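You operate a simulated robot arm through the tools that you are given. There is no shell and no other tool.

The job below is to be done with a simulated robot arm. You get a single attempt, and the scene is never put back.

Task
Draw a cup of whey from vat 3 and swing it to SEAT.
Fine: wind the cup UP before swinging; leave the teal switch, the grey button and the ribbed cups.

It is judged by the outcome, as a careful person would: the job done as asked, and still so three seconds after it is handed in. It fails if anything else is knocked over, pushed out of place, dropped, spilled or broken.

Robot
A 7-joint arm with a two-finger parallel gripper, fixed in place. Base frame: the origin is on the floor under the middle of its stand, x ahead of it, y to its left, z up. Readings come in m, degrees, newtons and seconds.
With the tool pointing down near the work surface it reaches from about 0.22 to 0.74 m from the base axis. Its first joint turns from -166.0 to 166.0 degrees. Payload 1.57 kg.
The tool frame sits at the grasp point between the pads (the TCP): z along the fingers, y along the line on which they close. The tips reach 0.03 m beyond it. Largest opening 0.11 m; finger width 0.024, thickness 0.012; the body of the gripper, 0.048 by 0.112 m, starts 0.078 m behind the TCP.
Orientation is told as [roll, pitch, yaw] about the base's x, y, z axes, in that order, counted from this pose: with the fingers straight down and closing along the base's y, the tool's x points along the base's -x, its y along +y and its z along -z.

Tools
- The arm moves only by the tool jog_arm. Its argument "increments" is text: rows parted by semicolons, each of 7 numbers parted by spaces: the shift along the tool's x, y, z in m, then the turn, a rotation vector about the tool's x, y, z in degrees, then the finger opening in m, from 0 to 0.11. In form: x y z ax ay az jaw; .... A call has 1 to 20 rows; each row is the pose to reach, as a shift and turn from the pose commanded when the call began, along the tool's axes at that moment. Each row takes 0.2 s and may step no farther than 0.05 m and 8.6 degrees from the row before; otherwise, or with a gripper value out of range, the whole call is refused. A pose out of reach is approached as far as the arm can. The call stops where the force on the tool passes 60 N (or 10 N more than at its start, if that is more) or the arm is blocked; 0.2 s more then pass. Each finger travels about 0.045 m/s and halts on what it meets, pressing with about 27 N; the grip force reading is that of the motor and also rises with nothing between the fingers. The clock runs only during rows and for 0.2 s after the last one: add rows that repeat a pose to give the fingers time. The reply holds the time, the measured pose of the TCP, the force on the tool along the base axes, the opening and the grip force, in the units named above and with some noise, with the torque about the TCP (base axes, N m) and any sound that the robot's microphone picked up.
- Cameras (640 x 400 px; columns grow to the right, rows downward): "scene" is fixed at [0.0666, -0.494, 1.7039]; the picture's right is [0.99, -0.14, 0.00], its down [-0.10, -0.70, -0.71] and it looks along [0.10, 0.71, -0.70] (base axes); focal length 312 px, centre (320, 200). "wrist" rides on the gripper at [0.07, 0.016, -0.141] in the tool frame; the picture's right is [-0.23, 0.97, 0.00], its down [-0.85, -0.20, -0.48] and it looks along [-0.47, -0.11, 0.88] (tool axes); focal length 222 px, centre (320, 200). There is no depth. A picture from a camera that has moved, and an enlarged one, comes with that camera's place and axes in the base frame and with its lens. The place of the scene camera against the robot may be out by one fixed shift of up to 0.025 m in any direction.
- camera(camera): a new picture of that camera. The clock stands still meanwhile.
- move_column(by): slides the trunk up (or, below 0, down) by that many m; the arm rides with it, the base frame stays. It gives what a move gives, with no picture.
- zoom(camera, box): a new picture of the part [left, top, right, bottom] of that camera's present view, enlarged. The clock stands still meanwhile.
- job_done(): hands the job in; it is judged then, once.

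Nothing tells you positions but the pictures and the camera data. Unless the task says otherwise, let go and move clear before handing in.

The tools are called after "Call:" by a JSON object that holds its "op" and its "data". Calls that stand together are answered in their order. jog_arm: Moves the arm, as the interface text tells. Its arguments: {"type":"object","properties":{"increments":{"type":"string"}},"required":["increments"]} The other tools are called the same way: move_column (by) moves the trunk up or down; camera (camera) takes a picture; zoom (camera, box) takes an enlarged picture of a part of a camera's view; job_done () hands the job in.

At the start:

```text
clock: 0.0
eef_pos: [0.4073, 0.3784, 1.1714]
orientation: [0.0, -0.1, 0.0]
force: [0.5, -0.6, -0.2]
torque: [0.03, -0.01, -0.03]
opening: 0.11
gripper_force: 0.0
trunk travel left (down, up): [-0.525, 0.065]
```

scene: 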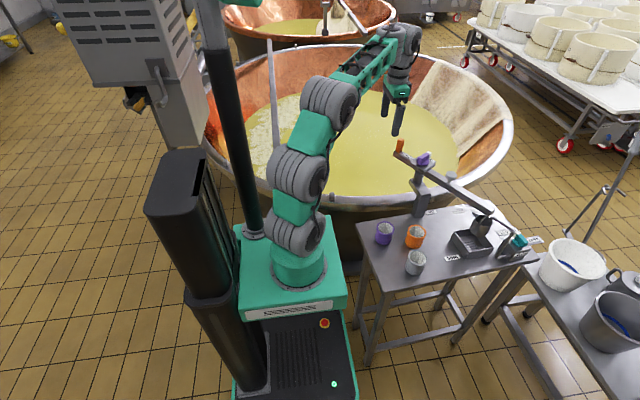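
wrist: 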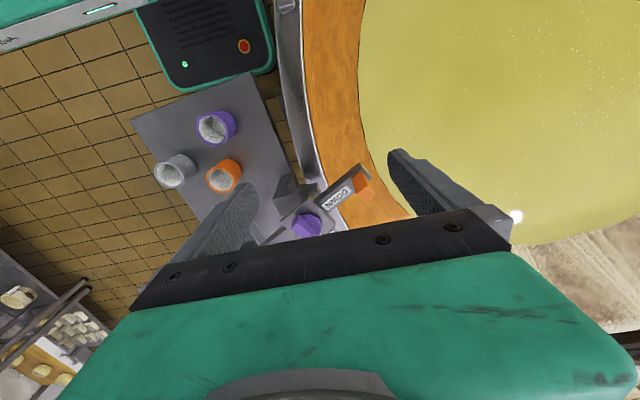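

I see the vat with whey, and a small steel table with coloured cups and a post carrying a long boom with an orange end, a purple knob, and a teal item at the other end. I'll look closer before moving.

Call:
{"op": "zoom", "data": {"camera": "scene", "box": [350, 120, 560, 300]}}

Call:
{"op": "zoom", "data": {"camera": "scene", "box": [380, 135, 460, 215]}}

Call:
{"op": "zoom", "data": {"camera": "scene", "box": [430, 195, 550, 275]}}

Call:
{"op": "zoom", "data": {"camera": "wrist", "box": [130, 70, 400, 250]}}

```text
2.22 times, centred on (455, 210) of scene
camera zoom: at [0.0666, -0.494, 1.7039], right [0.99, -0.14, 0.0], down [-0.1, -0.7, -0.71], along [0.1, 0.71, -0.7], focal length 693 px, centre (20, 178)
```

zoom: 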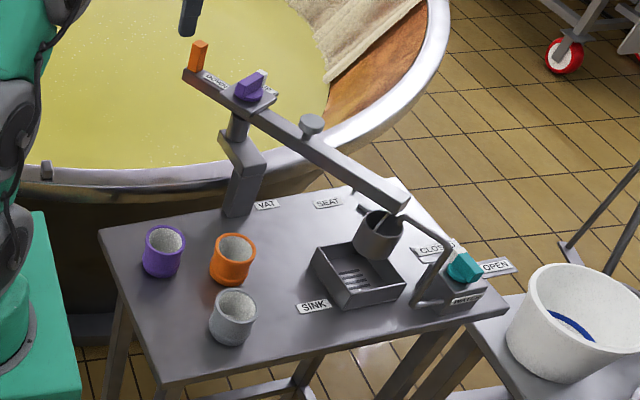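

```text
5.00 times, centred on (420, 175) of scene
camera zoom: at [0.0666, -0.494, 1.7039], right [0.99, -0.14, 0.0], down [-0.1, -0.7, -0.71], along [0.1, 0.71, -0.7], focal length 1559 px, centre (-180, 325)
```

zoom: 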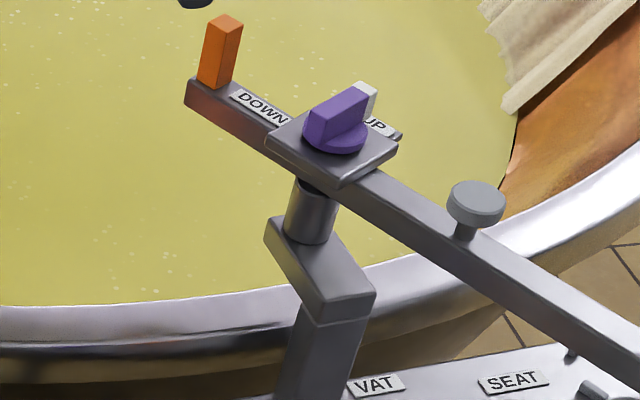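

```text
5.00 times, centred on (490, 235) of scene
camera zoom: at [0.0666, -0.494, 1.7039], right [0.99, -0.14, 0.0], down [-0.1, -0.7, -0.71], along [0.1, 0.71, -0.7], focal length 1559 px, centre (-530, 25)
```

zoom: 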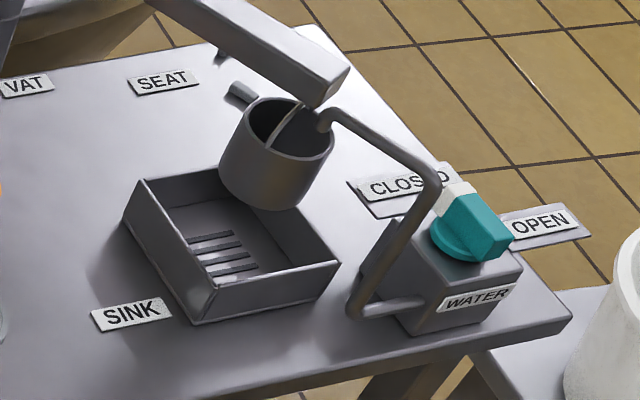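

```text
2.22 times, centred on (265, 160) of wrist
camera zoom: at [0.3372, 0.3946, 1.3135], right [0.23, 0.97, 0.0], down [0.85, -0.2, 0.48], along [0.47, -0.11, -0.88], focal length 494 px, centre (442, 289)
```

zoom: 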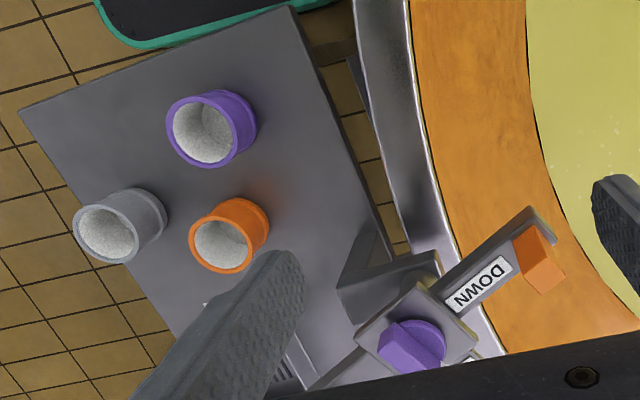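

The boom pivots on a post near (0.54, 0.32), with an orange handle at one end, a purple winch knob (DOWN/UP), a grey button and the cup hanging at the far end over the sink area. I'll raise the arm and move it to look at the station from above with the wrist camera.

Call:
{"op": "jog_arm", "data": {"increments": "0 0 -0.04 0 0 0 0.11; 0 0 -0.08 0 0 0 0.11; 0 -0.04 -0.1 0 0 0 0.11; 0 -0.08 -0.1 0 0 0 0.08; 0 -0.12 -0.1 0 0 0 0.06; 0 -0.16 -0.1 0 0 0 0.04; 0 -0.2 -0.1 0 0 0 0.02; 0 -0.24 -0.1 0 0 0 0.0; 0 -0.28 -0.1 0 0 0 0.0; 0 -0.3 -0.1 0 0 0 0.0"}}

Call:
{"op": "camera", "data": {"camera": "wrist"}}

Call:
{"op": "camera", "data": {"camera": "scene"}}

```text
clock: 2.2
eef_pos: [0.4074, 0.0781, 1.2727]
orientation: [0.0, -0.1, 0.0]
force: [0.6, 0.4, 0.0]
torque: [-0.04, -0.04, -0.01]
opening: 0.0
gripper_force: 13.8
trunk travel left (down, up): [-0.525, 0.065]
```

```text
taken
camera wrist: at [0.3372, 0.0942, 1.4143], right [0.23, 0.97, 0.0], down [0.85, -0.2, 0.48], along [0.47, -0.11, -0.88], focal length 222 px, centre (320, 200)
```

wrist: 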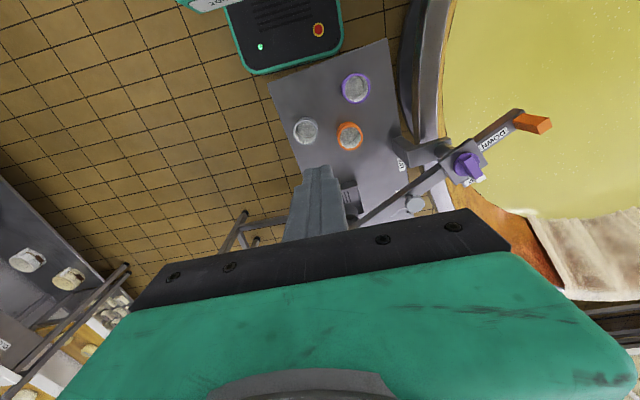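

```text
taken
```

scene: 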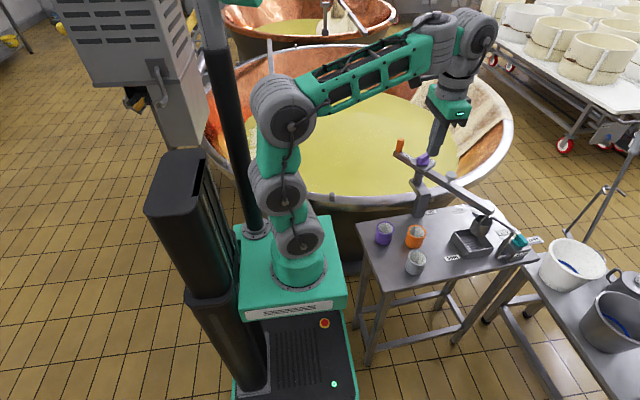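

The boom, labels and cups are clearer now, but the gripper hides the sink and seat side. I'll move forward and to the right for a view of the table's far end.

Call:
{"op": "jog_arm", "data": {"increments": "-0.03 -0.03 0 0 0 0 0; -0.06 -0.06 0 0 0 0 0; -0.09 -0.09 0 0 0 0 0; -0.12 -0.12 0 0 0 0 0; -0.15 -0.15 0 0 0 0 0; -0.18 -0.18 0 0 0 0 0; -0.21 -0.2 0 0 0 0 0; -0.24 -0.2 0 0 0 0 0"}}

Call:
{"op": "camera", "data": {"camera": "wrist"}}

Call:
{"op": "zoom", "data": {"camera": "wrist", "box": [300, 20, 540, 200]}}

```text
clock: 3.8
eef_pos: [0.6101, -0.1138, 1.2733]
orientation: [-0.3, -1.3, -0.1]
force: [23.5, -5.1, -33.5]
torque: [0.21, 0.39, 0.08]
opening: 0.0
gripper_force: 21.4
out of reach, approached as far as the arm can: row 7
trunk travel left (down, up): [-0.525, 0.065]
stopped in row 7: the force on the tool passed its limit at 124 N (the readings are from after the stop); the commanded pose is now the measured one
```

```text
taken
camera wrist: at [0.5369, -0.0978, 1.4132], right [0.23, 0.97, 0.0], down [0.84, -0.2, 0.5], along [0.49, -0.11, -0.87], focal length 222 px, centre (320, 200)
```

wrist: 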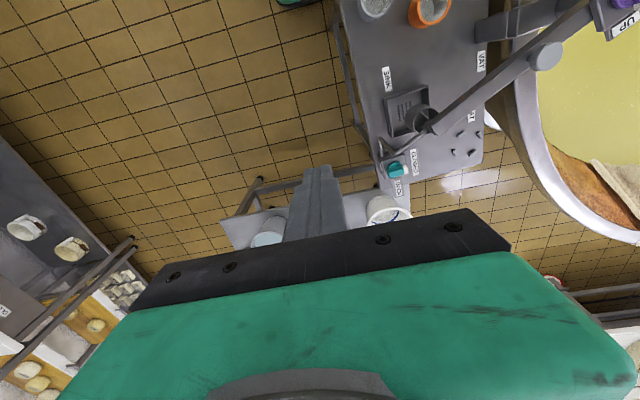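

```text
2.22 times, centred on (420, 110) of wrist
camera zoom: at [0.5369, -0.0978, 1.4132], right [0.23, 0.97, 0.0], down [0.84, -0.2, 0.5], along [0.49, -0.11, -0.87], focal length 494 px, centre (98, 400)
```

zoom: 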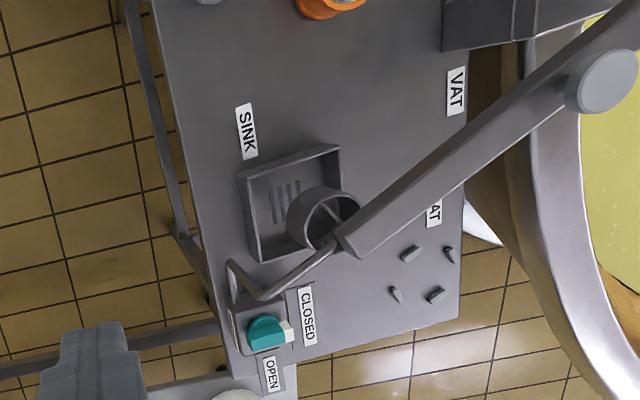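

The cup is currently hanging over the SINK tray; the SEAT is a ring of four stubs near (0.79, 0.25), table top at z≈0.81. I'll back off from the reach limit and look closely at the knob and boom.

Call:
{"op": "jog_arm", "data": {"increments": "0.02 0.02 0 0 0.6 0 0; 0.05 0.06 0 -0.3 1.3 0.1 0; 0.05 0.1 0 -0.3 1.3 0.1 0; 0.05 0.14 0.01 -0.3 1.3 0.1 0; 0.05 0.18 0.03 -0.3 1.3 0.1 0; 0.05 0.22 0.05 -0.3 1.3 0.1 0; 0.05 0.26 0.06 -0.3 1.3 0.1 0; 0.05 0.3 0.07 -0.3 1.3 0.1 0; 0.05 0.32 0.07 -0.3 1.3 0.1 0"}}

Call:
{"op": "camera", "data": {"camera": "wrist"}}

Call:
{"op": "zoom", "data": {"camera": "wrist", "box": [300, 40, 540, 200]}}

```text
clock: 5.8
eef_pos: [0.5613, 0.2064, 1.2001]
orientation: [0.0, 0.4, -0.3]
force: [-0.4, 0.2, 0.2]
torque: [-0.02, 0.01, 0.03]
opening: 0.0
gripper_force: 21.1
trunk travel left (down, up): [-0.525, 0.065]
```

```text
taken
camera wrist: at [0.4925, 0.2214, 1.3424], right [0.23, 0.97, 0.0], down [0.86, -0.2, 0.47], along [0.46, -0.11, -0.88], focal length 222 px, centre (320, 200)
```

wrist: 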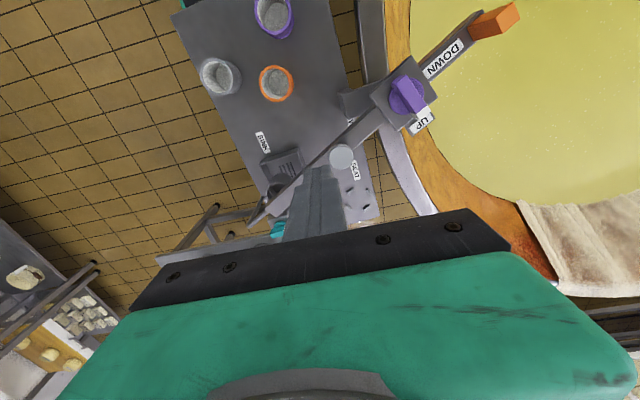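

```text
2.50 times, centred on (420, 120) of wrist
camera zoom: at [0.4925, 0.2214, 1.3424], right [0.23, 0.97, 0.0], down [0.86, -0.2, 0.47], along [0.46, -0.11, -0.88], focal length 555 px, centre (70, 400)
```

zoom: 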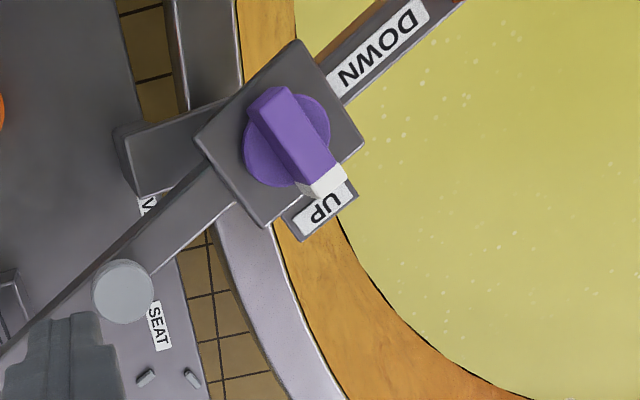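

The knob's white tip points at UP and DOWN lies about 90° counter-clockwise (seen from above), towards the orange handle. I'll take further views from other spots to fix positions accurately.

Call:
{"op": "jog_arm", "data": {"increments": "0.04 0 0 0 -0.4 0.3 0; 0.08 0 0 0 -0.4 0.3 0; 0.12 0 0 0 -0.4 0.3 0"}}

Call:
{"op": "zoom", "data": {"camera": "wrist", "box": [320, 80, 560, 230]}}

Call:
{"op": "jog_arm", "data": {"increments": "0 0.045 0 0 0 0 0; 0 0.09 0 0 0 0 0; 0 0.135 0 0 0 0 0; 0 0.18 0 0 0 0 0; -0.04 0.225 0 0 0 0 0; -0.08 0.24 0 0 0 0 0"}}

Call:
{"op": "zoom", "data": {"camera": "wrist", "box": [100, 50, 340, 200]}}

Call:
{"op": "camera", "data": {"camera": "wrist"}}

```text
clock: 6.6
eef_pos: [0.4415, 0.2049, 1.2016]
orientation: [0.1, -0.2, -0.5]
force: [0.3, 0.0, -0.6]
torque: [0.01, 0.01, -0.03]
opening: 0.0002
gripper_force: 21.3
trunk travel left (down, up): [-0.525, 0.065]
```

```text
2.67 times, centred on (440, 155) of wrist
camera zoom: at [0.3716, 0.2206, 1.3425], right [0.24, 0.97, 0.0], down [0.85, -0.21, 0.48], along [0.47, -0.11, -0.88], focal length 592 px, centre (0, 320)
```

zoom: 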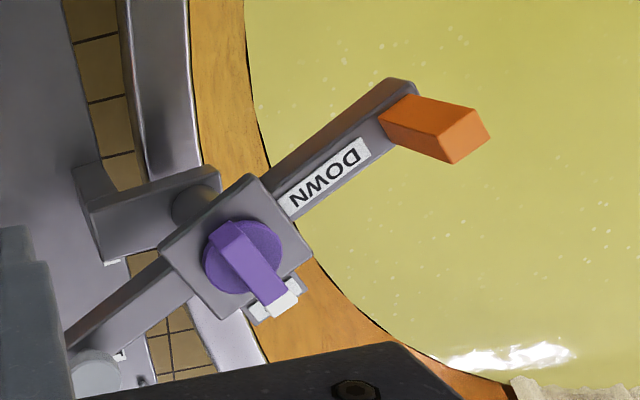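

```text
refused: row 5 steps farther than a row can; nothing moved
```

```text
2.67 times, centred on (220, 125) of wrist
camera zoom: at [0.3716, 0.2206, 1.3425], right [0.24, 0.97, 0.0], down [0.85, -0.21, 0.48], along [0.47, -0.11, -0.88], focal length 592 px, centre (587, 400)
```

zoom: 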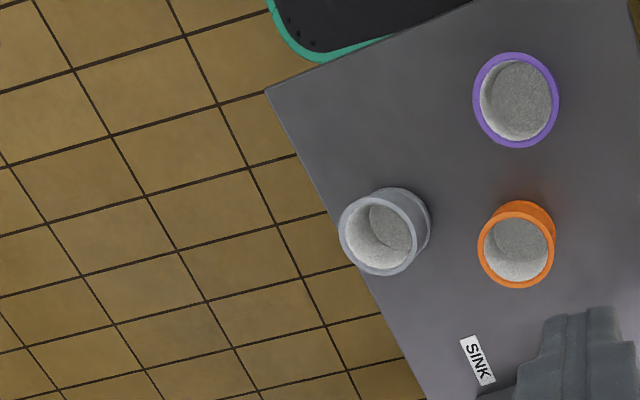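

```text
taken
camera wrist: at [0.3716, 0.2206, 1.3425], right [0.24, 0.97, 0.0], down [0.85, -0.21, 0.48], along [0.47, -0.11, -0.88], focal length 222 px, centre (320, 200)
```

wrist: 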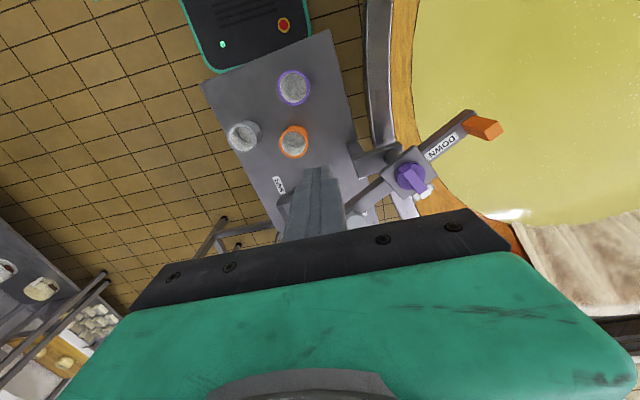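

Nothing moved in the refused call; the views so far place the knob around (0.53, 0.32). I'll redo that move with smaller steps to get a view from the left side.

Call:
{"op": "jog_arm", "data": {"increments": "0 0.045 0 0 0 0 0; 0 0.09 0 0 0 0 0; 0 0.135 0 0 0 0 0; 0 0.18 0 0 0 0 0; -0.02 0.22 0 0 0 0 0; -0.05 0.25 0 0 0 0.5 0; -0.08 0.26 0 0 0 0.5 0"}}

Call:
{"op": "camera", "data": {"camera": "wrist"}}

Call:
{"op": "zoom", "data": {"camera": "wrist", "box": [100, 50, 340, 200]}}

```text
clock: 8.2
eef_pos: [0.4806, 0.4407, 1.1956]
orientation: [0.1, 0.1, -1.0]
force: [0.5, 0.3, 0.6]
torque: [-0.04, 0.0, 0.0]
opening: 0.0
gripper_force: 21.2
out of reach, approached as far as the arm can: row 6, 7
trunk travel left (down, up): [-0.525, 0.065]
```

```text
taken
camera wrist: at [0.4117, 0.4585, 1.3375], right [0.24, 0.97, 0.0], down [0.85, -0.21, 0.48], along [0.46, -0.12, -0.88], focal length 222 px, centre (320, 200)
```

wrist: 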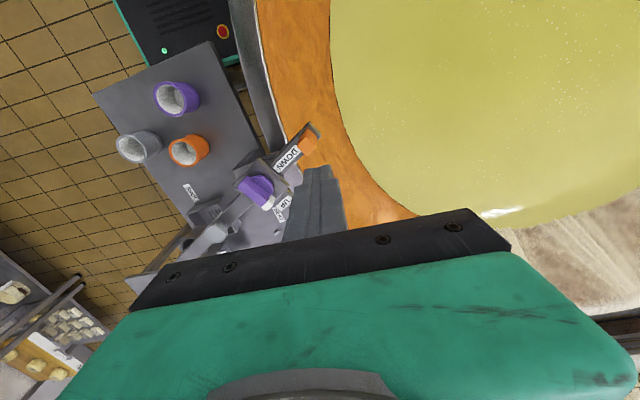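

```text
2.67 times, centred on (220, 125) of wrist
camera zoom: at [0.4117, 0.4585, 1.3375], right [0.24, 0.97, 0.0], down [0.85, -0.21, 0.48], along [0.46, -0.12, -0.88], focal length 592 px, centre (587, 400)
```

zoom: 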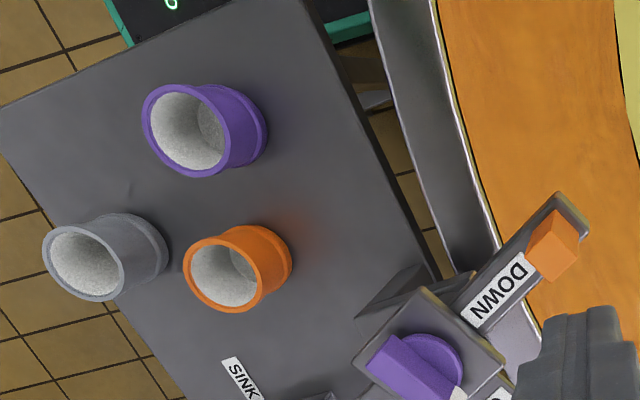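

I now place the pivot/knob at about (0.535, 0.327, 1.02), boom top at z≈1.007, and the orange handle about 0.115 m out at roughly (0.48, 0.425). I'll zoom in for the handle's exact shape, plus the cup and spout in the scene view.

Call:
{"op": "zoom", "data": {"camera": "wrist", "box": [240, 100, 340, 170]}}

Call:
{"op": "zoom", "data": {"camera": "wrist", "box": [220, 150, 320, 220]}}

Call:
{"op": "zoom", "data": {"camera": "wrist", "box": [120, 160, 260, 290]}}

Call:
{"op": "zoom", "data": {"camera": "scene", "box": [440, 190, 540, 270]}}

```text
5.71 times, centred on (290, 135) of wrist
camera zoom: at [0.4117, 0.4585, 1.3375], right [0.24, 0.97, 0.0], down [0.85, -0.21, 0.48], along [0.46, -0.12, -0.88], focal length 1269 px, centre (491, 571)
```

zoom: 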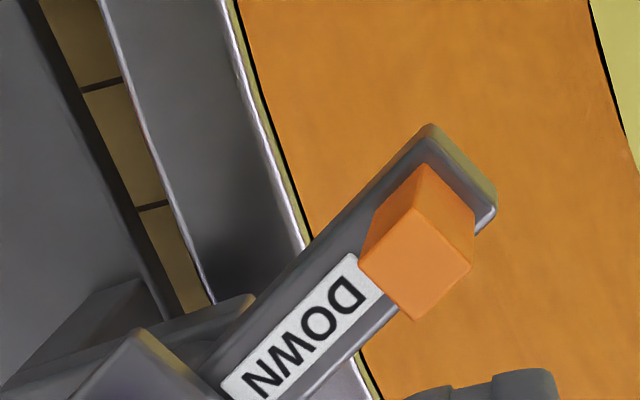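

```text
5.71 times, centred on (270, 185) of wrist
camera zoom: at [0.4117, 0.4585, 1.3375], right [0.24, 0.97, 0.0], down [0.85, -0.21, 0.48], along [0.46, -0.12, -0.88], focal length 1269 px, centre (606, 286)
```

zoom: 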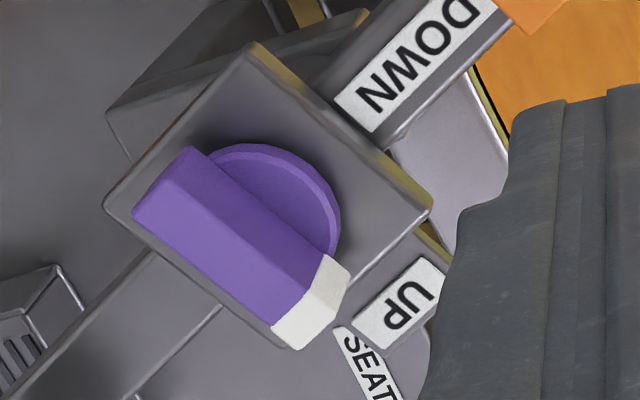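

```text
3.08 times, centred on (190, 225) of wrist
camera zoom: at [0.4117, 0.4585, 1.3375], right [0.24, 0.97, 0.0], down [0.85, -0.21, 0.48], along [0.46, -0.12, -0.88], focal length 684 px, centre (720, 123)
```

zoom: 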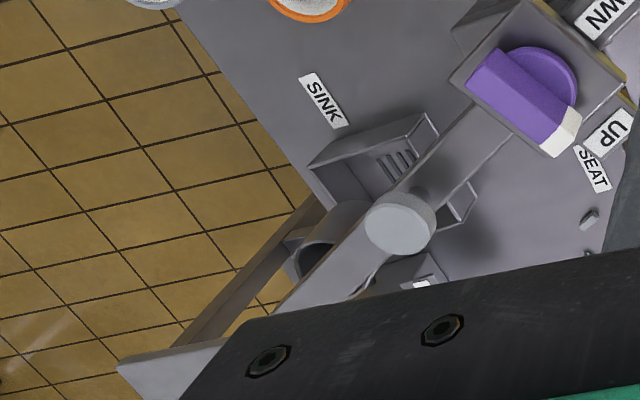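

```text
5.00 times, centred on (490, 230) of scene
camera zoom: at [0.0666, -0.494, 1.7039], right [0.99, -0.14, 0.0], down [-0.1, -0.7, -0.71], along [0.1, 0.71, -0.7], focal length 1559 px, centre (-530, 50)
```

zoom: 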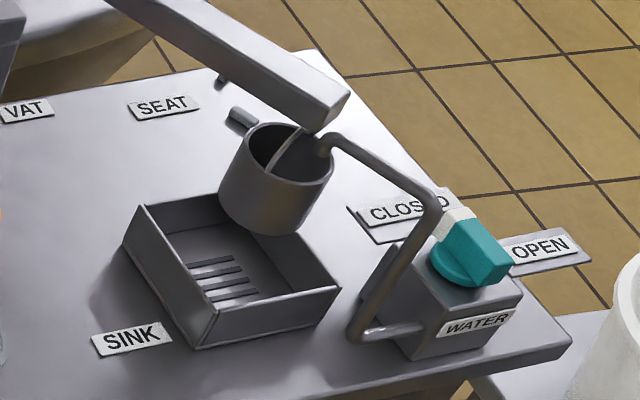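

The handle is a roughly 18 mm square post, 42 mm tall, at (0.481, 0.422), with its faces aligned to the boom. I'll turn the gripper to yaw −60° so the fingers close across the boom, and open them above the handle.

Call:
{"op": "jog_arm", "data": {"increments": "0 0 0 0 0 8.5 0.02; 0 0 0 0 0 17 0.04; 0 0 0 0 0 25.5 0.06; 0 0 0 0 0 34 0.06; 0 0 0 0 0 42.5 0.06; 0 0 0 0 0 51 0.06; 0 0 0 0 0 59 0.06; 0 0 0 0 0 59 0.06"}}

Call:
{"op": "camera", "data": {"camera": "wrist"}}

Call:
{"op": "camera", "data": {"camera": "scene"}}

```text
clock: 10.0
eef_pos: [0.4817, 0.4403, 1.1968]
orientation: [0.0, 0.1, -60.0]
force: [0.8, 0.4, -0.2]
torque: [-0.02, 0.03, 0.04]
opening: 0.0597
gripper_force: 0.0
trunk travel left (down, up): [-0.525, 0.065]
```

```text
taken
camera wrist: at [0.4598, 0.5091, 1.3388], right [0.96, 0.29, 0.0], down [0.25, -0.84, 0.48], along [0.14, -0.46, -0.88], focal length 222 px, centre (320, 200)
```

wrist: 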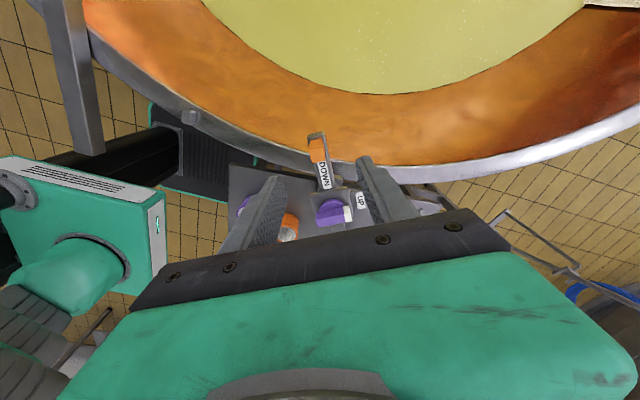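

```text
taken
```

scene: 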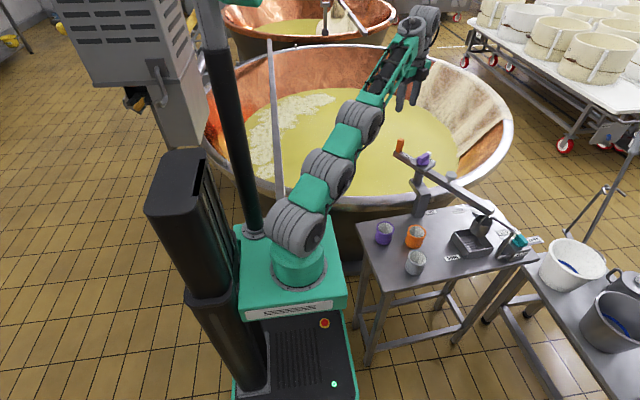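

The fingers now straddle the boom direction with the handle roughly between them. I'll align above it (tips still above the handle top) and check.

Call:
{"op": "jog_arm", "data": {"increments": "-0.015 -0.0095 0.03 0 0 0 0.06; -0.015 -0.0095 0.06 0 0 0 0.06; -0.015 -0.0095 0.095 0 0 0 0.06; -0.015 -0.0095 0.095 0 0 0 0.06"}}

Call:
{"op": "zoom", "data": {"camera": "wrist", "box": [220, 90, 420, 220]}}

Call:
{"op": "zoom", "data": {"camera": "scene", "box": [370, 80, 470, 180]}}

```text
clock: 11.0
eef_pos: [0.4795, 0.4231, 1.1028]
orientation: [0.0, 0.0, -60.0]
force: [0.4, -0.3, -0.2]
torque: [-0.03, 0.02, 0.01]
opening: 0.0601
gripper_force: 0.0
trunk travel left (down, up): [-0.525, 0.065]
```

```text
3.08 times, centred on (320, 155) of wrist
camera zoom: at [0.4583, 0.4909, 1.2439], right [0.96, 0.29, 0.0], down [0.25, -0.84, 0.48], along [0.14, -0.46, -0.88], focal length 684 px, centre (320, 338)
```

zoom: 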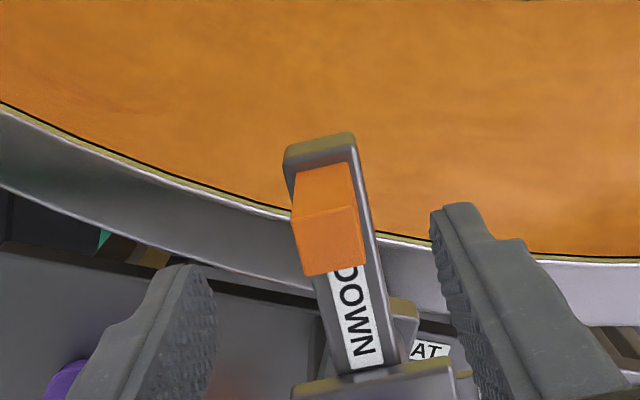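

```text
4.00 times, centred on (420, 130) of scene
camera zoom: at [0.0666, -0.494, 1.7039], right [0.99, -0.14, 0.0], down [-0.1, -0.7, -0.71], along [0.1, 0.71, -0.7], focal length 1247 px, centre (-80, 480)
```

zoom: 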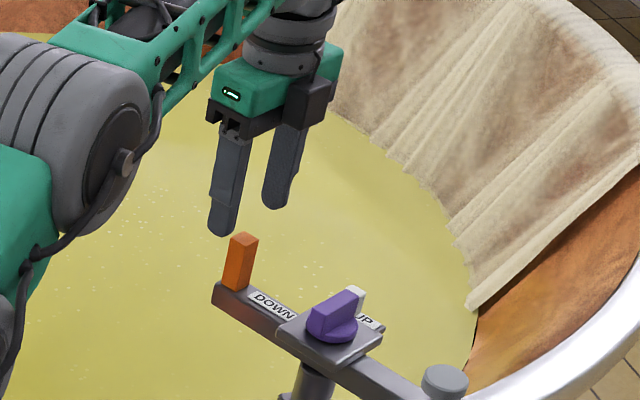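

The handle sits centred between the fingers; refined centre (0.482, 0.422). I'll lower so the tips straddle it just above the boom and close to a loose cage.

Call:
{"op": "jog_arm", "data": {"increments": "-0.002 0.0017 0.02 0 0 0 0.06; -0.002 0.0017 0.04 0 0 0 0.06; -0.002 0.0017 0.056 0 0 0 0.06; -0.002 0.0017 0.056 0 0 0 0.06"}}

Call:
{"op": "zoom", "data": {"camera": "wrist", "box": [220, 90, 420, 220]}}

Call:
{"op": "zoom", "data": {"camera": "scene", "box": [370, 100, 470, 180]}}

```text
clock: 12.0
eef_pos: [0.4831, 0.4233, 1.0446]
orientation: [0.1, 0.1, -60.1]
force: [-0.4, 0.2, 0.5]
torque: [0.01, 0.0, 0.05]
opening: 0.06
gripper_force: 0.0
trunk travel left (down, up): [-0.525, 0.065]
```

```text
3.08 times, centred on (320, 155) of wrist
camera zoom: at [0.4614, 0.491, 1.1875], right [0.96, 0.29, 0.0], down [0.25, -0.84, 0.48], along [0.14, -0.46, -0.88], focal length 684 px, centre (320, 338)
```

zoom: 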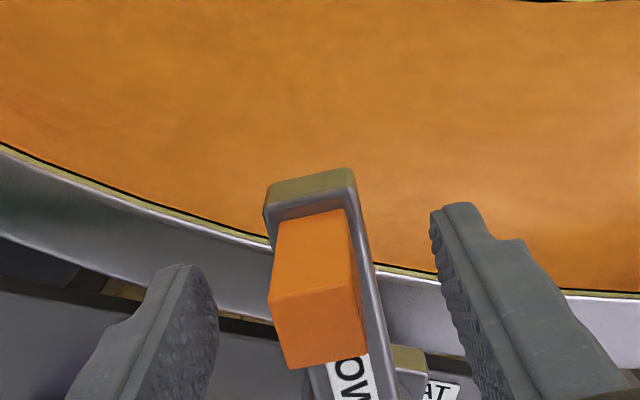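

```text
5.00 times, centred on (420, 140) of scene
camera zoom: at [0.0666, -0.494, 1.7039], right [0.99, -0.14, 0.0], down [-0.1, -0.7, -0.71], along [0.1, 0.71, -0.7], focal length 1559 px, centre (-180, 500)
```

zoom: 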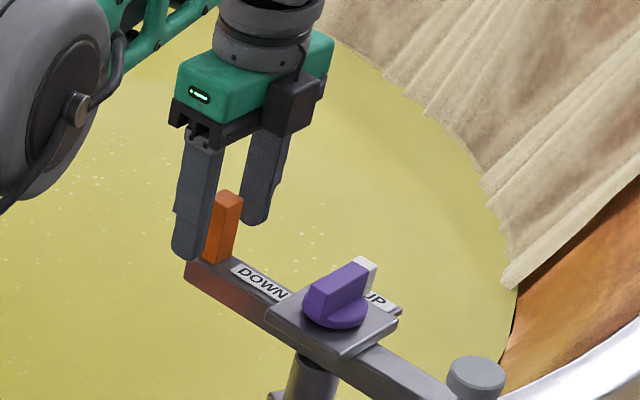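

The fingers straddle the orange handle. I'll close to a snug cage and check the contact.

Call:
{"op": "jog_arm", "data": {"increments": "0 0 0 0 0 0 0.045; 0 0 0 0 0 0 0.03; 0 0 0 0 0 0 0.024; 0 0 0 0 0 0 0.024"}}

Call:
{"op": "zoom", "data": {"camera": "wrist", "box": [220, 90, 420, 220]}}

```text
clock: 13.0
eef_pos: [0.4826, 0.423, 1.0449]
orientation: [0.0, 0.1, -60.0]
force: [0.6, 0.5, -0.2]
torque: [-0.03, -0.04, 0.01]
opening: 0.0241
gripper_force: 0.0
trunk travel left (down, up): [-0.525, 0.065]
```

```text
3.08 times, centred on (320, 155) of wrist
camera zoom: at [0.4614, 0.491, 1.1877], right [0.96, 0.29, 0.0], down [0.25, -0.84, 0.48], along [0.14, -0.46, -0.88], focal length 684 px, centre (320, 338)
```

zoom: 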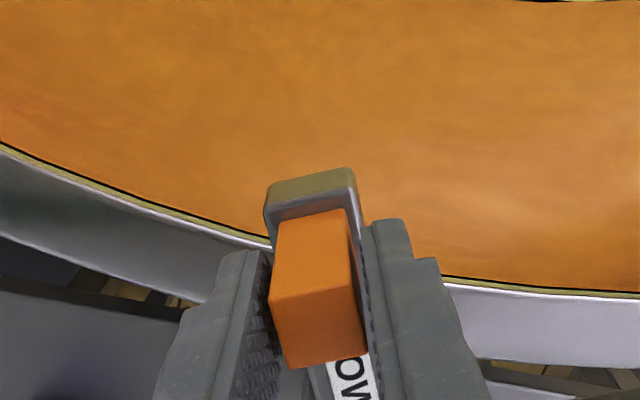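

The cage is set. Before swinging I want to be sure the cup's hanging link clears the water spout, so I'll zoom in tightly there.

Call:
{"op": "zoom", "data": {"camera": "scene", "box": [465, 205, 515, 240]}}

Call:
{"op": "zoom", "data": {"camera": "scene", "box": [475, 205, 500, 225]}}

```text
11.43 times, centred on (490, 222) of scene
camera zoom: at [0.0666, -0.494, 1.7039], right [0.99, -0.14, 0.0], down [-0.1, -0.7, -0.71], along [0.1, 0.71, -0.7], focal length 3563 px, centre (-1623, -57)
```

zoom: 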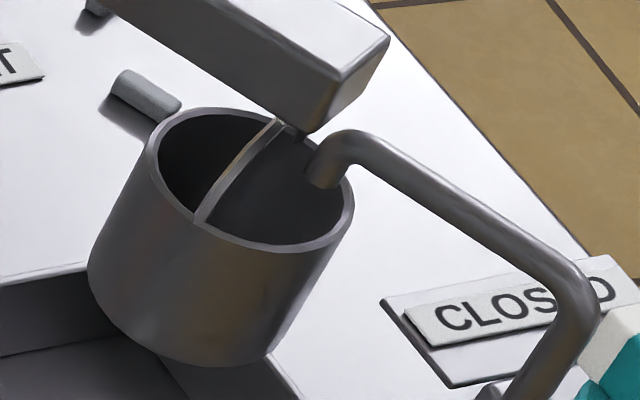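

```text
16.00 times, centred on (488, 215) of scene
camera zoom: at [0.0666, -0.494, 1.7039], right [0.99, -0.14, 0.0], down [-0.1, -0.7, -0.71], along [0.1, 0.71, -0.7], focal length 4988 px, centre (-2360, -40)
```

zoom: 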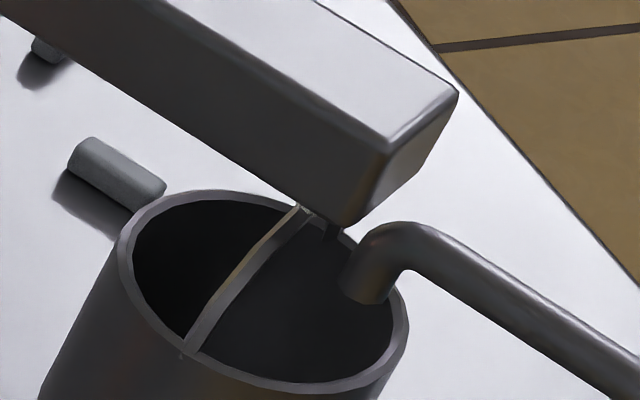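

The spout approaches radially from outside and the cup's bail runs tangentially, so it should pass clear. I'll start the swing slowly, 20° counter-clockwise, following the arc around the pivot.

Call:
{"op": "jog_arm", "data": {"increments": "0 -0.0038 0 0 0 -2 0.024; -0.0001 -0.0076 0 0 0 -4 0.024; -0.0003 -0.0114 0 0 0 -6 0.024; -0.0007 -0.0152 0 0 0 -8 0.024; -0.0012 -0.019 0 0 0 -10 0.024; -0.0018 -0.0227 0 0 0 -12 0.024; -0.0026 -0.0264 0 0 0 -14 0.024; -0.0035 -0.0301 0 0 0 -16 0.024; -0.0045 -0.0338 0 0 0 -18 0.024; -0.0057 -0.0374 0 0 0 -20 0.024"}}

Call:
{"op": "camera", "data": {"camera": "scene"}}

Call:
{"op": "zoom", "data": {"camera": "wrist", "box": [220, 90, 420, 220]}}

Call:
{"op": "zoom", "data": {"camera": "scene", "box": [380, 130, 540, 260]}}

```text
clock: 15.2
eef_pos: [0.4531, 0.4008, 1.0462]
orientation: [0.1, 0.0, -40.0]
force: [0.7, 0.8, 0.1]
torque: [0.0, -0.02, -0.02]
opening: 0.0247
gripper_force: 0.0
trunk travel left (down, up): [-0.525, 0.065]
```

```text
taken
```

scene: 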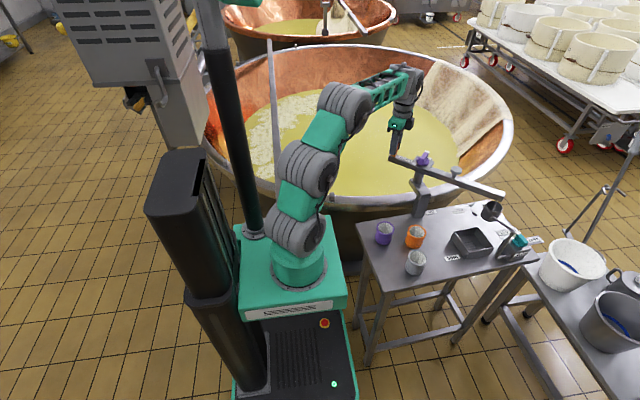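

```text
3.08 times, centred on (320, 155) of wrist
camera zoom: at [0.4097, 0.4561, 1.1877], right [0.8, 0.6, 0.0], down [0.53, -0.7, 0.48], along [0.29, -0.38, -0.88], focal length 684 px, centre (320, 338)
```

zoom: 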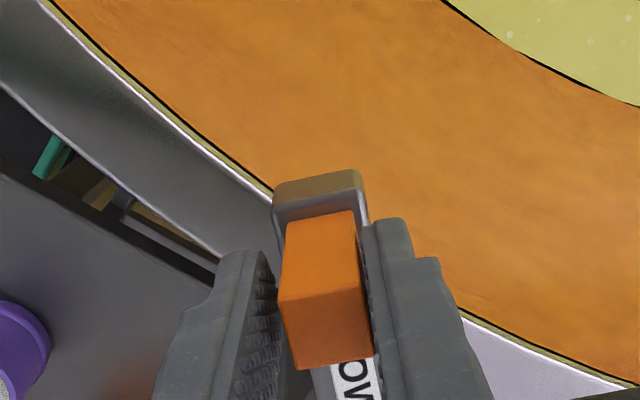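

```text
3.08 times, centred on (460, 195) of scene
camera zoom: at [0.0666, -0.494, 1.7039], right [0.99, -0.14, 0.0], down [-0.1, -0.7, -0.71], along [0.1, 0.71, -0.7], focal length 959 px, centre (-111, 215)
```

zoom: 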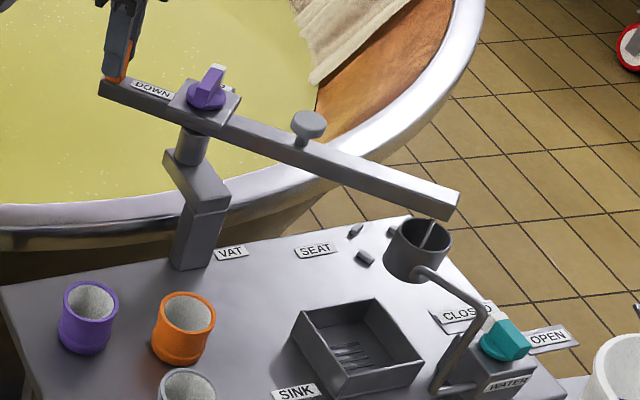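

The boom swings freely and the cup clears the spout. I'll continue counter-clockwise by another 60°.

Call:
{"op": "jog_arm", "data": {"increments": "0 -0.0057 0 0 0 -3 0.024; -0.0003 -0.0114 0 0 0 -6 0.024; -0.0009 -0.0171 0 0 0 -9 0.024; -0.0018 -0.0227 0 0 0 -12 0.024; -0.003 -0.0283 0 0 0 -15 0.024; -0.0045 -0.0338 0 0 0 -18 0.024; -0.0063 -0.0392 0 0 0 -21 0.024; -0.0084 -0.0446 0 0 0 -24 0.024; -0.0107 -0.0498 0 0 0 -27 0.024; -0.0133 -0.0549 0 0 0 -30 0.024; -0.0162 -0.0598 0 0 0 -33 0.024; -0.0193 -0.0646 0 0 0 -36 0.024; -0.0227 -0.0692 0 0 0 -39 0.024; -0.0263 -0.0736 0 0 0 -42 0.024; -0.0301 -0.0778 0 0 0 -45 0.024; -0.0341 -0.0819 0 0 0 -48 0.024; -0.0384 -0.0857 0 0 0 -51 0.024; -0.0428 -0.0893 0 0 0 -54 0.024; -0.0475 -0.0926 0 0 0 -57 0.024; -0.0523 -0.0957 0 0 0 -60 0.024"}}

Call:
{"op": "camera", "data": {"camera": "scene"}}

Call:
{"op": "camera", "data": {"camera": "wrist"}}

Call:
{"op": "zoom", "data": {"camera": "scene", "box": [380, 120, 540, 250]}}

```text
clock: 19.4
eef_pos: [0.4307, 0.292, 1.0461]
orientation: [0.1, 0.0, 20.0]
force: [-0.6, 1.5, 0.7]
torque: [0.0, -0.04, 0.0]
opening: 0.0248
gripper_force: 0.1
trunk travel left (down, up): [-0.525, 0.065]
```

```text
taken
```

scene: 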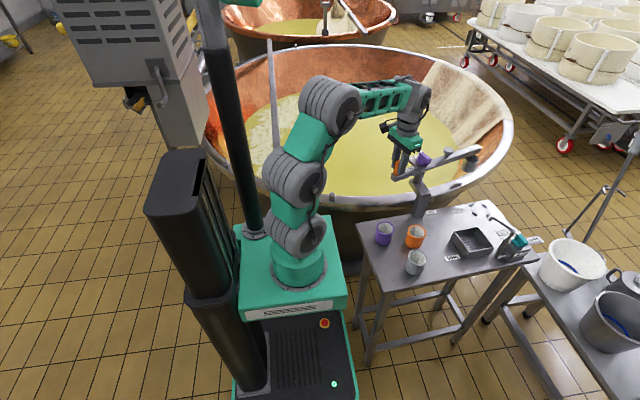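

```text
taken
camera wrist: at [0.36, 0.2829, 1.1872], right [-0.12, 0.99, 0.0], down [0.87, 0.1, 0.48], along [0.47, 0.06, -0.88], focal length 222 px, centre (320, 200)
```

wrist: 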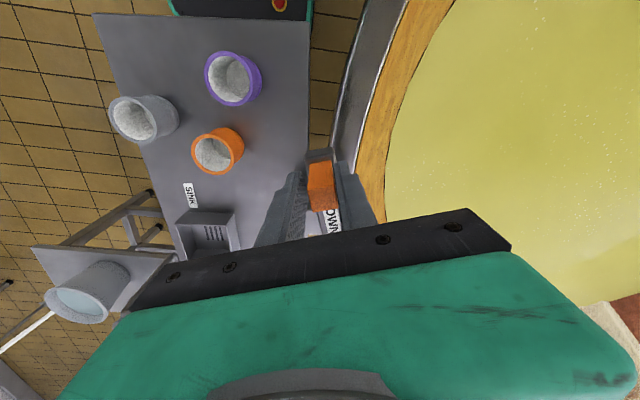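

```text
3.08 times, centred on (460, 185) of scene
camera zoom: at [0.0666, -0.494, 1.7039], right [0.99, -0.14, 0.0], down [-0.1, -0.7, -0.71], along [0.1, 0.71, -0.7], focal length 959 px, centre (-111, 246)
```

zoom: 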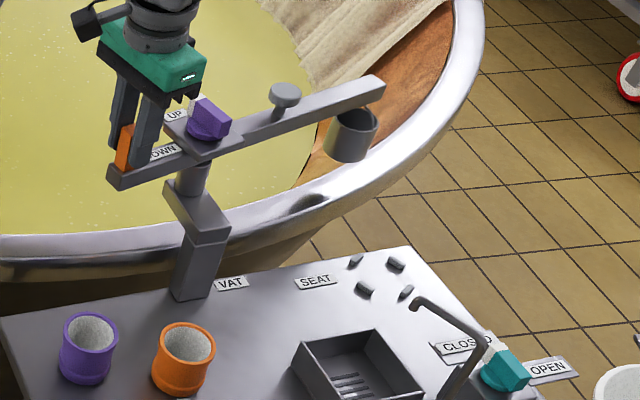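

The cup is clearing the vat rim, with its shadow visible on the rim below. I'll check the handle in the cage, then continue another 54°.

Call:
{"op": "zoom", "data": {"camera": "wrist", "box": [220, 90, 420, 220]}}

Call:
{"op": "jog_arm", "data": {"increments": "0 -0.0057 0 0 0 -3 0.024; -0.0003 -0.0114 0 0 0 -6 0.024; -0.0009 -0.0171 0 0 0 -9 0.024; -0.0018 -0.0227 0 0 0 -12 0.024; -0.003 -0.0283 0 0 0 -15 0.024; -0.0045 -0.0338 0 0 0 -18 0.024; -0.0063 -0.0392 0 0 0 -21 0.024; -0.0084 -0.0446 0 0 0 -24 0.024; -0.0107 -0.0498 0 0 0 -27 0.024; -0.0133 -0.0549 0 0 0 -30 0.024; -0.0162 -0.0598 0 0 0 -33 0.024; -0.0193 -0.0646 0 0 0 -36 0.024; -0.0227 -0.0692 0 0 0 -39 0.024; -0.0263 -0.0736 0 0 0 -42 0.024; -0.0301 -0.0778 0 0 0 -45 0.024; -0.0341 -0.0819 0 0 0 -48 0.024; -0.0384 -0.0857 0 0 0 -51 0.024; -0.0428 -0.0893 0 0 0 -54 0.024"}}

Call:
{"op": "camera", "data": {"camera": "scene"}}

Call:
{"op": "zoom", "data": {"camera": "wrist", "box": [220, 90, 420, 220]}}

Call:
{"op": "zoom", "data": {"camera": "scene", "box": [380, 90, 540, 220]}}

```text
3.08 times, centred on (320, 155) of wrist
camera zoom: at [0.36, 0.2829, 1.1872], right [-0.12, 0.99, 0.0], down [0.87, 0.1, 0.48], along [0.47, 0.06, -0.88], focal length 684 px, centre (320, 338)
```

zoom: 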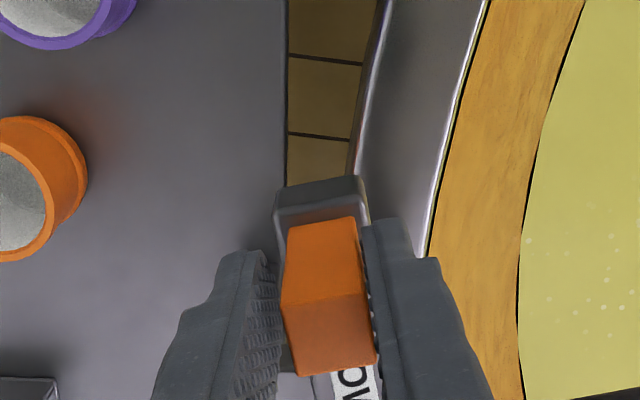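

```text
clock: 23.2
eef_pos: [0.5028, 0.2226, 1.0463]
orientation: [0.0, -0.2, 74.1]
force: [0.6, 0.4, -1.0]
torque: [0.02, -0.01, 0.01]
opening: 0.0247
gripper_force: 0.4
trunk travel left (down, up): [-0.525, 0.065]
```

```text
taken
```

scene: 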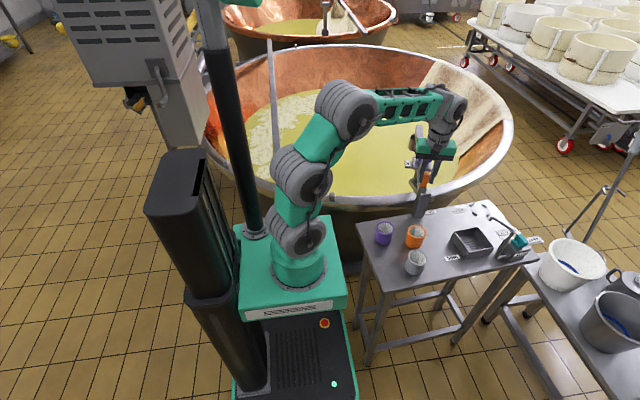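

```text
3.08 times, centred on (320, 155) of wrist
camera zoom: at [0.4672, 0.1598, 1.1876], right [-0.87, 0.49, 0.0], down [0.43, 0.77, 0.48], along [0.23, 0.42, -0.88], focal length 684 px, centre (320, 338)
```

zoom: 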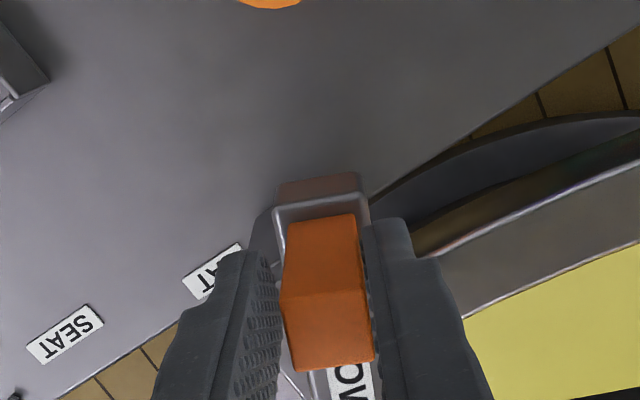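

```text
3.08 times, centred on (460, 155) of scene
camera zoom: at [0.0666, -0.494, 1.7039], right [0.99, -0.14, 0.0], down [-0.1, -0.7, -0.71], along [0.1, 0.71, -0.7], focal length 959 px, centre (-111, 338)
```

zoom: 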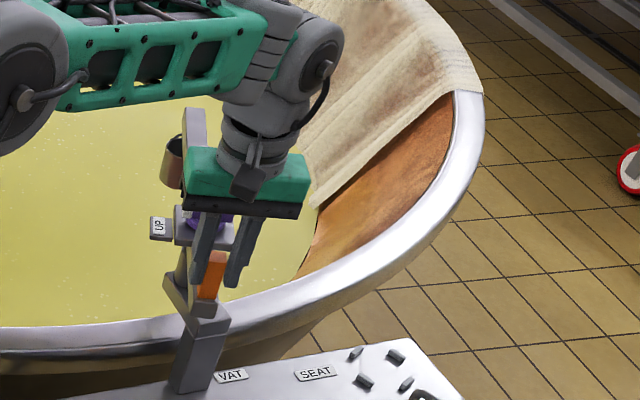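

The cup is now over the whey side, boom pointing about 74°. I'll swing another 20° to bring it well over the whey, towards the vat's middle.

Call:
{"op": "jog_arm", "data": {"increments": "0 -0.0038 0 0 0 -2 0.024; -0.0001 -0.0076 0 0 0 -4 0.024; -0.0003 -0.0114 0 0 0 -6 0.024; -0.0007 -0.0152 0 0 0 -8 0.024; -0.0012 -0.019 0 0 0 -10 0.024; -0.0018 -0.0227 0 0 0 -12 0.024; -0.0026 -0.0264 0 0 0 -14 0.024; -0.0035 -0.0301 0 0 0 -16 0.024; -0.0045 -0.0338 0 0 0 -18 0.024; -0.0057 -0.0374 0 0 0 -20 0.024"}}

Call:
{"op": "zoom", "data": {"camera": "wrist", "box": [220, 90, 420, 220]}}

Call:
{"op": "zoom", "data": {"camera": "scene", "box": [350, 90, 510, 220]}}

```text
clock: 25.4
eef_pos: [0.5401, 0.218, 1.0455]
orientation: [0.0, -0.1, 94.0]
force: [2.7, 0.2, 0.1]
torque: [-0.02, 0.01, -0.04]
opening: 0.0257
gripper_force: 0.5
trunk travel left (down, up): [-0.525, 0.065]
```

```text
3.08 times, centred on (320, 155) of wrist
camera zoom: at [0.5284, 0.147, 1.1873], right [-0.99, 0.16, 0.0], down [0.14, 0.87, 0.48], along [0.08, 0.47, -0.88], focal length 684 px, centre (320, 338)
```

zoom: 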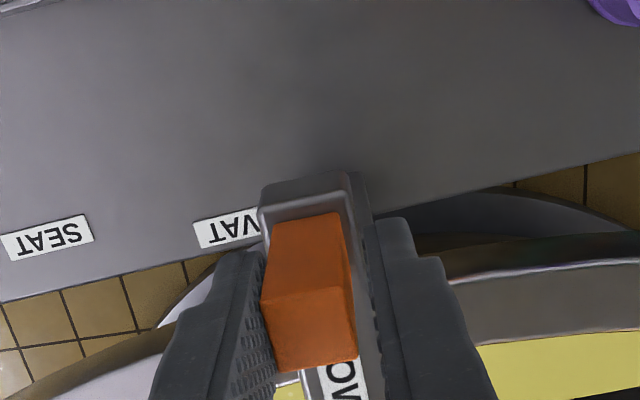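

```text
3.08 times, centred on (430, 155) of scene
camera zoom: at [0.0666, -0.494, 1.7039], right [0.99, -0.14, 0.0], down [-0.1, -0.7, -0.71], along [0.1, 0.71, -0.7], focal length 959 px, centre (-18, 338)
```

zoom: 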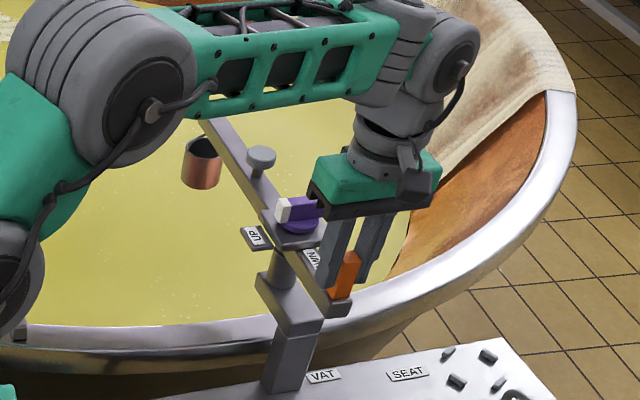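

The handle now presses on the leading finger, so the boom seems to be pulled into a station detent just ahead. I'll open the fingers a little to let it settle and look.

Call:
{"op": "jog_arm", "data": {"increments": "0 0 0 0 0 0 0.032; 0 0 0 0 0 0 0.045; 0 0 0 0 0 0 0.06; 0 0 0 0 0 0 0.06; 0 0 0 0 0 0 0.06"}}

Call:
{"op": "zoom", "data": {"camera": "wrist", "box": [220, 90, 420, 220]}}

Call:
{"op": "zoom", "data": {"camera": "scene", "box": [350, 90, 510, 220]}}

```text
clock: 26.6
eef_pos: [0.5404, 0.2186, 1.0454]
orientation: [0.0, -0.1, 94.0]
force: [0.8, -0.8, 0.0]
torque: [-0.03, 0.01, 0.04]
opening: 0.0601
gripper_force: 0.0
trunk travel left (down, up): [-0.525, 0.065]
```

```text
3.08 times, centred on (320, 155) of wrist
camera zoom: at [0.528, 0.1469, 1.1873], right [-0.99, 0.16, 0.0], down [0.14, 0.87, 0.48], along [0.08, 0.47, -0.88], focal length 684 px, centre (320, 338)
```

zoom: 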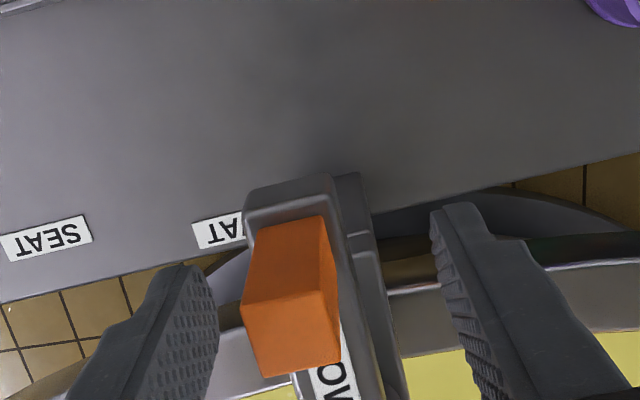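

```text
3.08 times, centred on (430, 155) of scene
camera zoom: at [0.0666, -0.494, 1.7039], right [0.99, -0.14, 0.0], down [-0.1, -0.7, -0.71], along [0.1, 0.71, -0.7], focal length 959 px, centre (-18, 338)
```

zoom: 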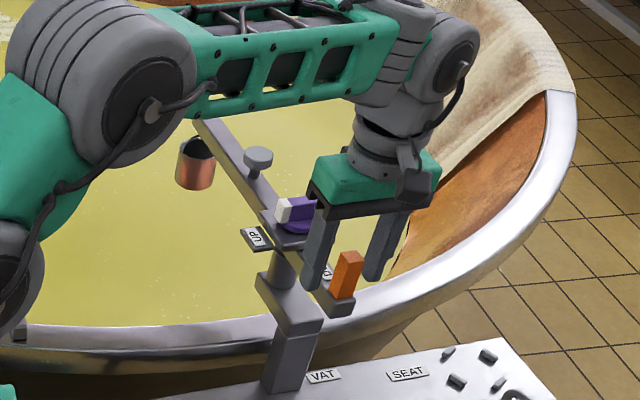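

The boom has settled with the cup over the vat: handle at (0.546, 0.219), boom pointing about 96°, and the knob's tip still at UP. I'll lift off the handle, go above the knob and line the fingers across the knob bar (yaw ≈ 6°).

Call:
{"op": "jog_arm", "data": {"increments": "0 0 -0.03 0 0 0 0.06; 0 0 -0.06 0 0 0 0.06; 0 0 -0.08 0 0 0 0.06; -0.01 0 -0.08 0 0 8.4 0.05; -0.02 0 -0.08 0 0 16.8 0.05; -0.03 -0.0005 -0.08 0 0 25.2 0.05; -0.04 -0.001 -0.08 0 0 33.6 0.05; -0.05 -0.001 -0.08 0 0 42 0.05; -0.06 -0.001 -0.08 0 0 50.4 0.05; -0.07 -0.0015 -0.08 0 0 58.8 0.05; -0.08 -0.002 -0.08 0 0 67.2 0.05; -0.09 -0.002 -0.08 0 0 75.6 0.05; -0.1 -0.002 -0.08 0 0 84 0.05; -0.1086 -0.0022 -0.08 0 0 88.2 0.05; -0.1086 -0.0022 -0.08 0 0 88.2 0.05"}}

Call:
{"op": "camera", "data": {"camera": "wrist"}}

Call:
{"op": "zoom", "data": {"camera": "wrist", "box": [220, 90, 420, 220]}}

Call:
{"op": "zoom", "data": {"camera": "scene", "box": [350, 90, 510, 220]}}

```text
clock: 29.8
eef_pos: [0.5359, 0.3262, 1.1273]
orientation: [0.1, 0.0, 5.7]
force: [1.1, 0.9, 0.3]
torque: [0.02, 0.0, 0.01]
opening: 0.05
gripper_force: 0.0
trunk travel left (down, up): [-0.525, 0.065]
```

```text
taken
camera wrist: at [0.4633, 0.3354, 1.2682], right [0.13, 0.99, 0.0], down [0.87, -0.11, 0.48], along [0.47, -0.06, -0.88], focal length 222 px, centre (320, 200)
```

wrist: 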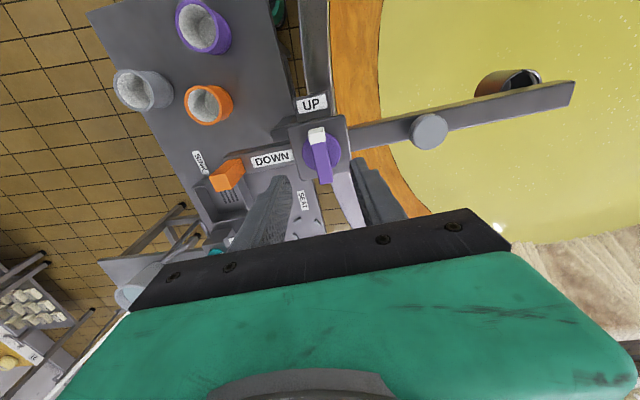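

```text
3.08 times, centred on (320, 155) of wrist
camera zoom: at [0.4633, 0.3354, 1.2682], right [0.13, 0.99, 0.0], down [0.87, -0.11, 0.48], along [0.47, -0.06, -0.88], focal length 684 px, centre (320, 338)
```

zoom: 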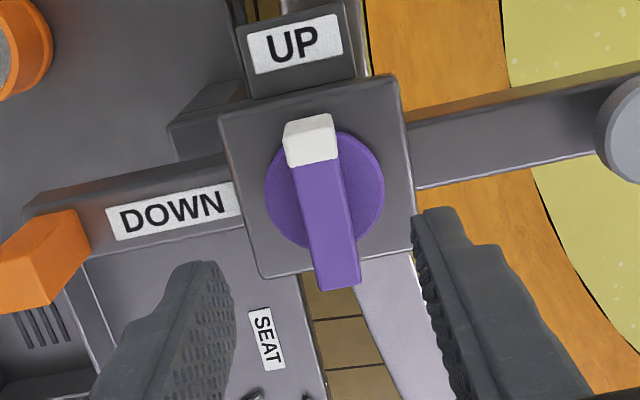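

```text
3.08 times, centred on (430, 155) of scene
camera zoom: at [0.0666, -0.494, 1.7039], right [0.99, -0.14, 0.0], down [-0.1, -0.7, -0.71], along [0.1, 0.71, -0.7], focal length 959 px, centre (-18, 338)
```

zoom: 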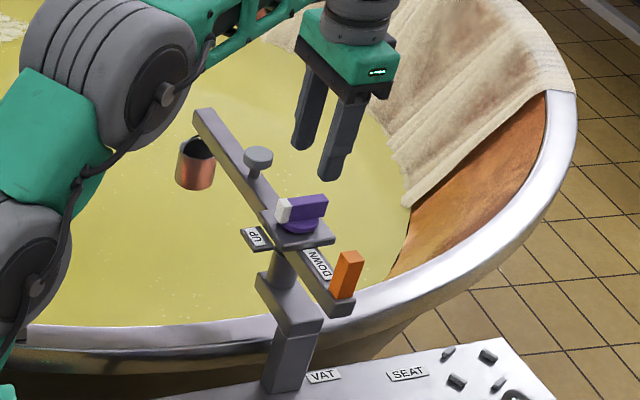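

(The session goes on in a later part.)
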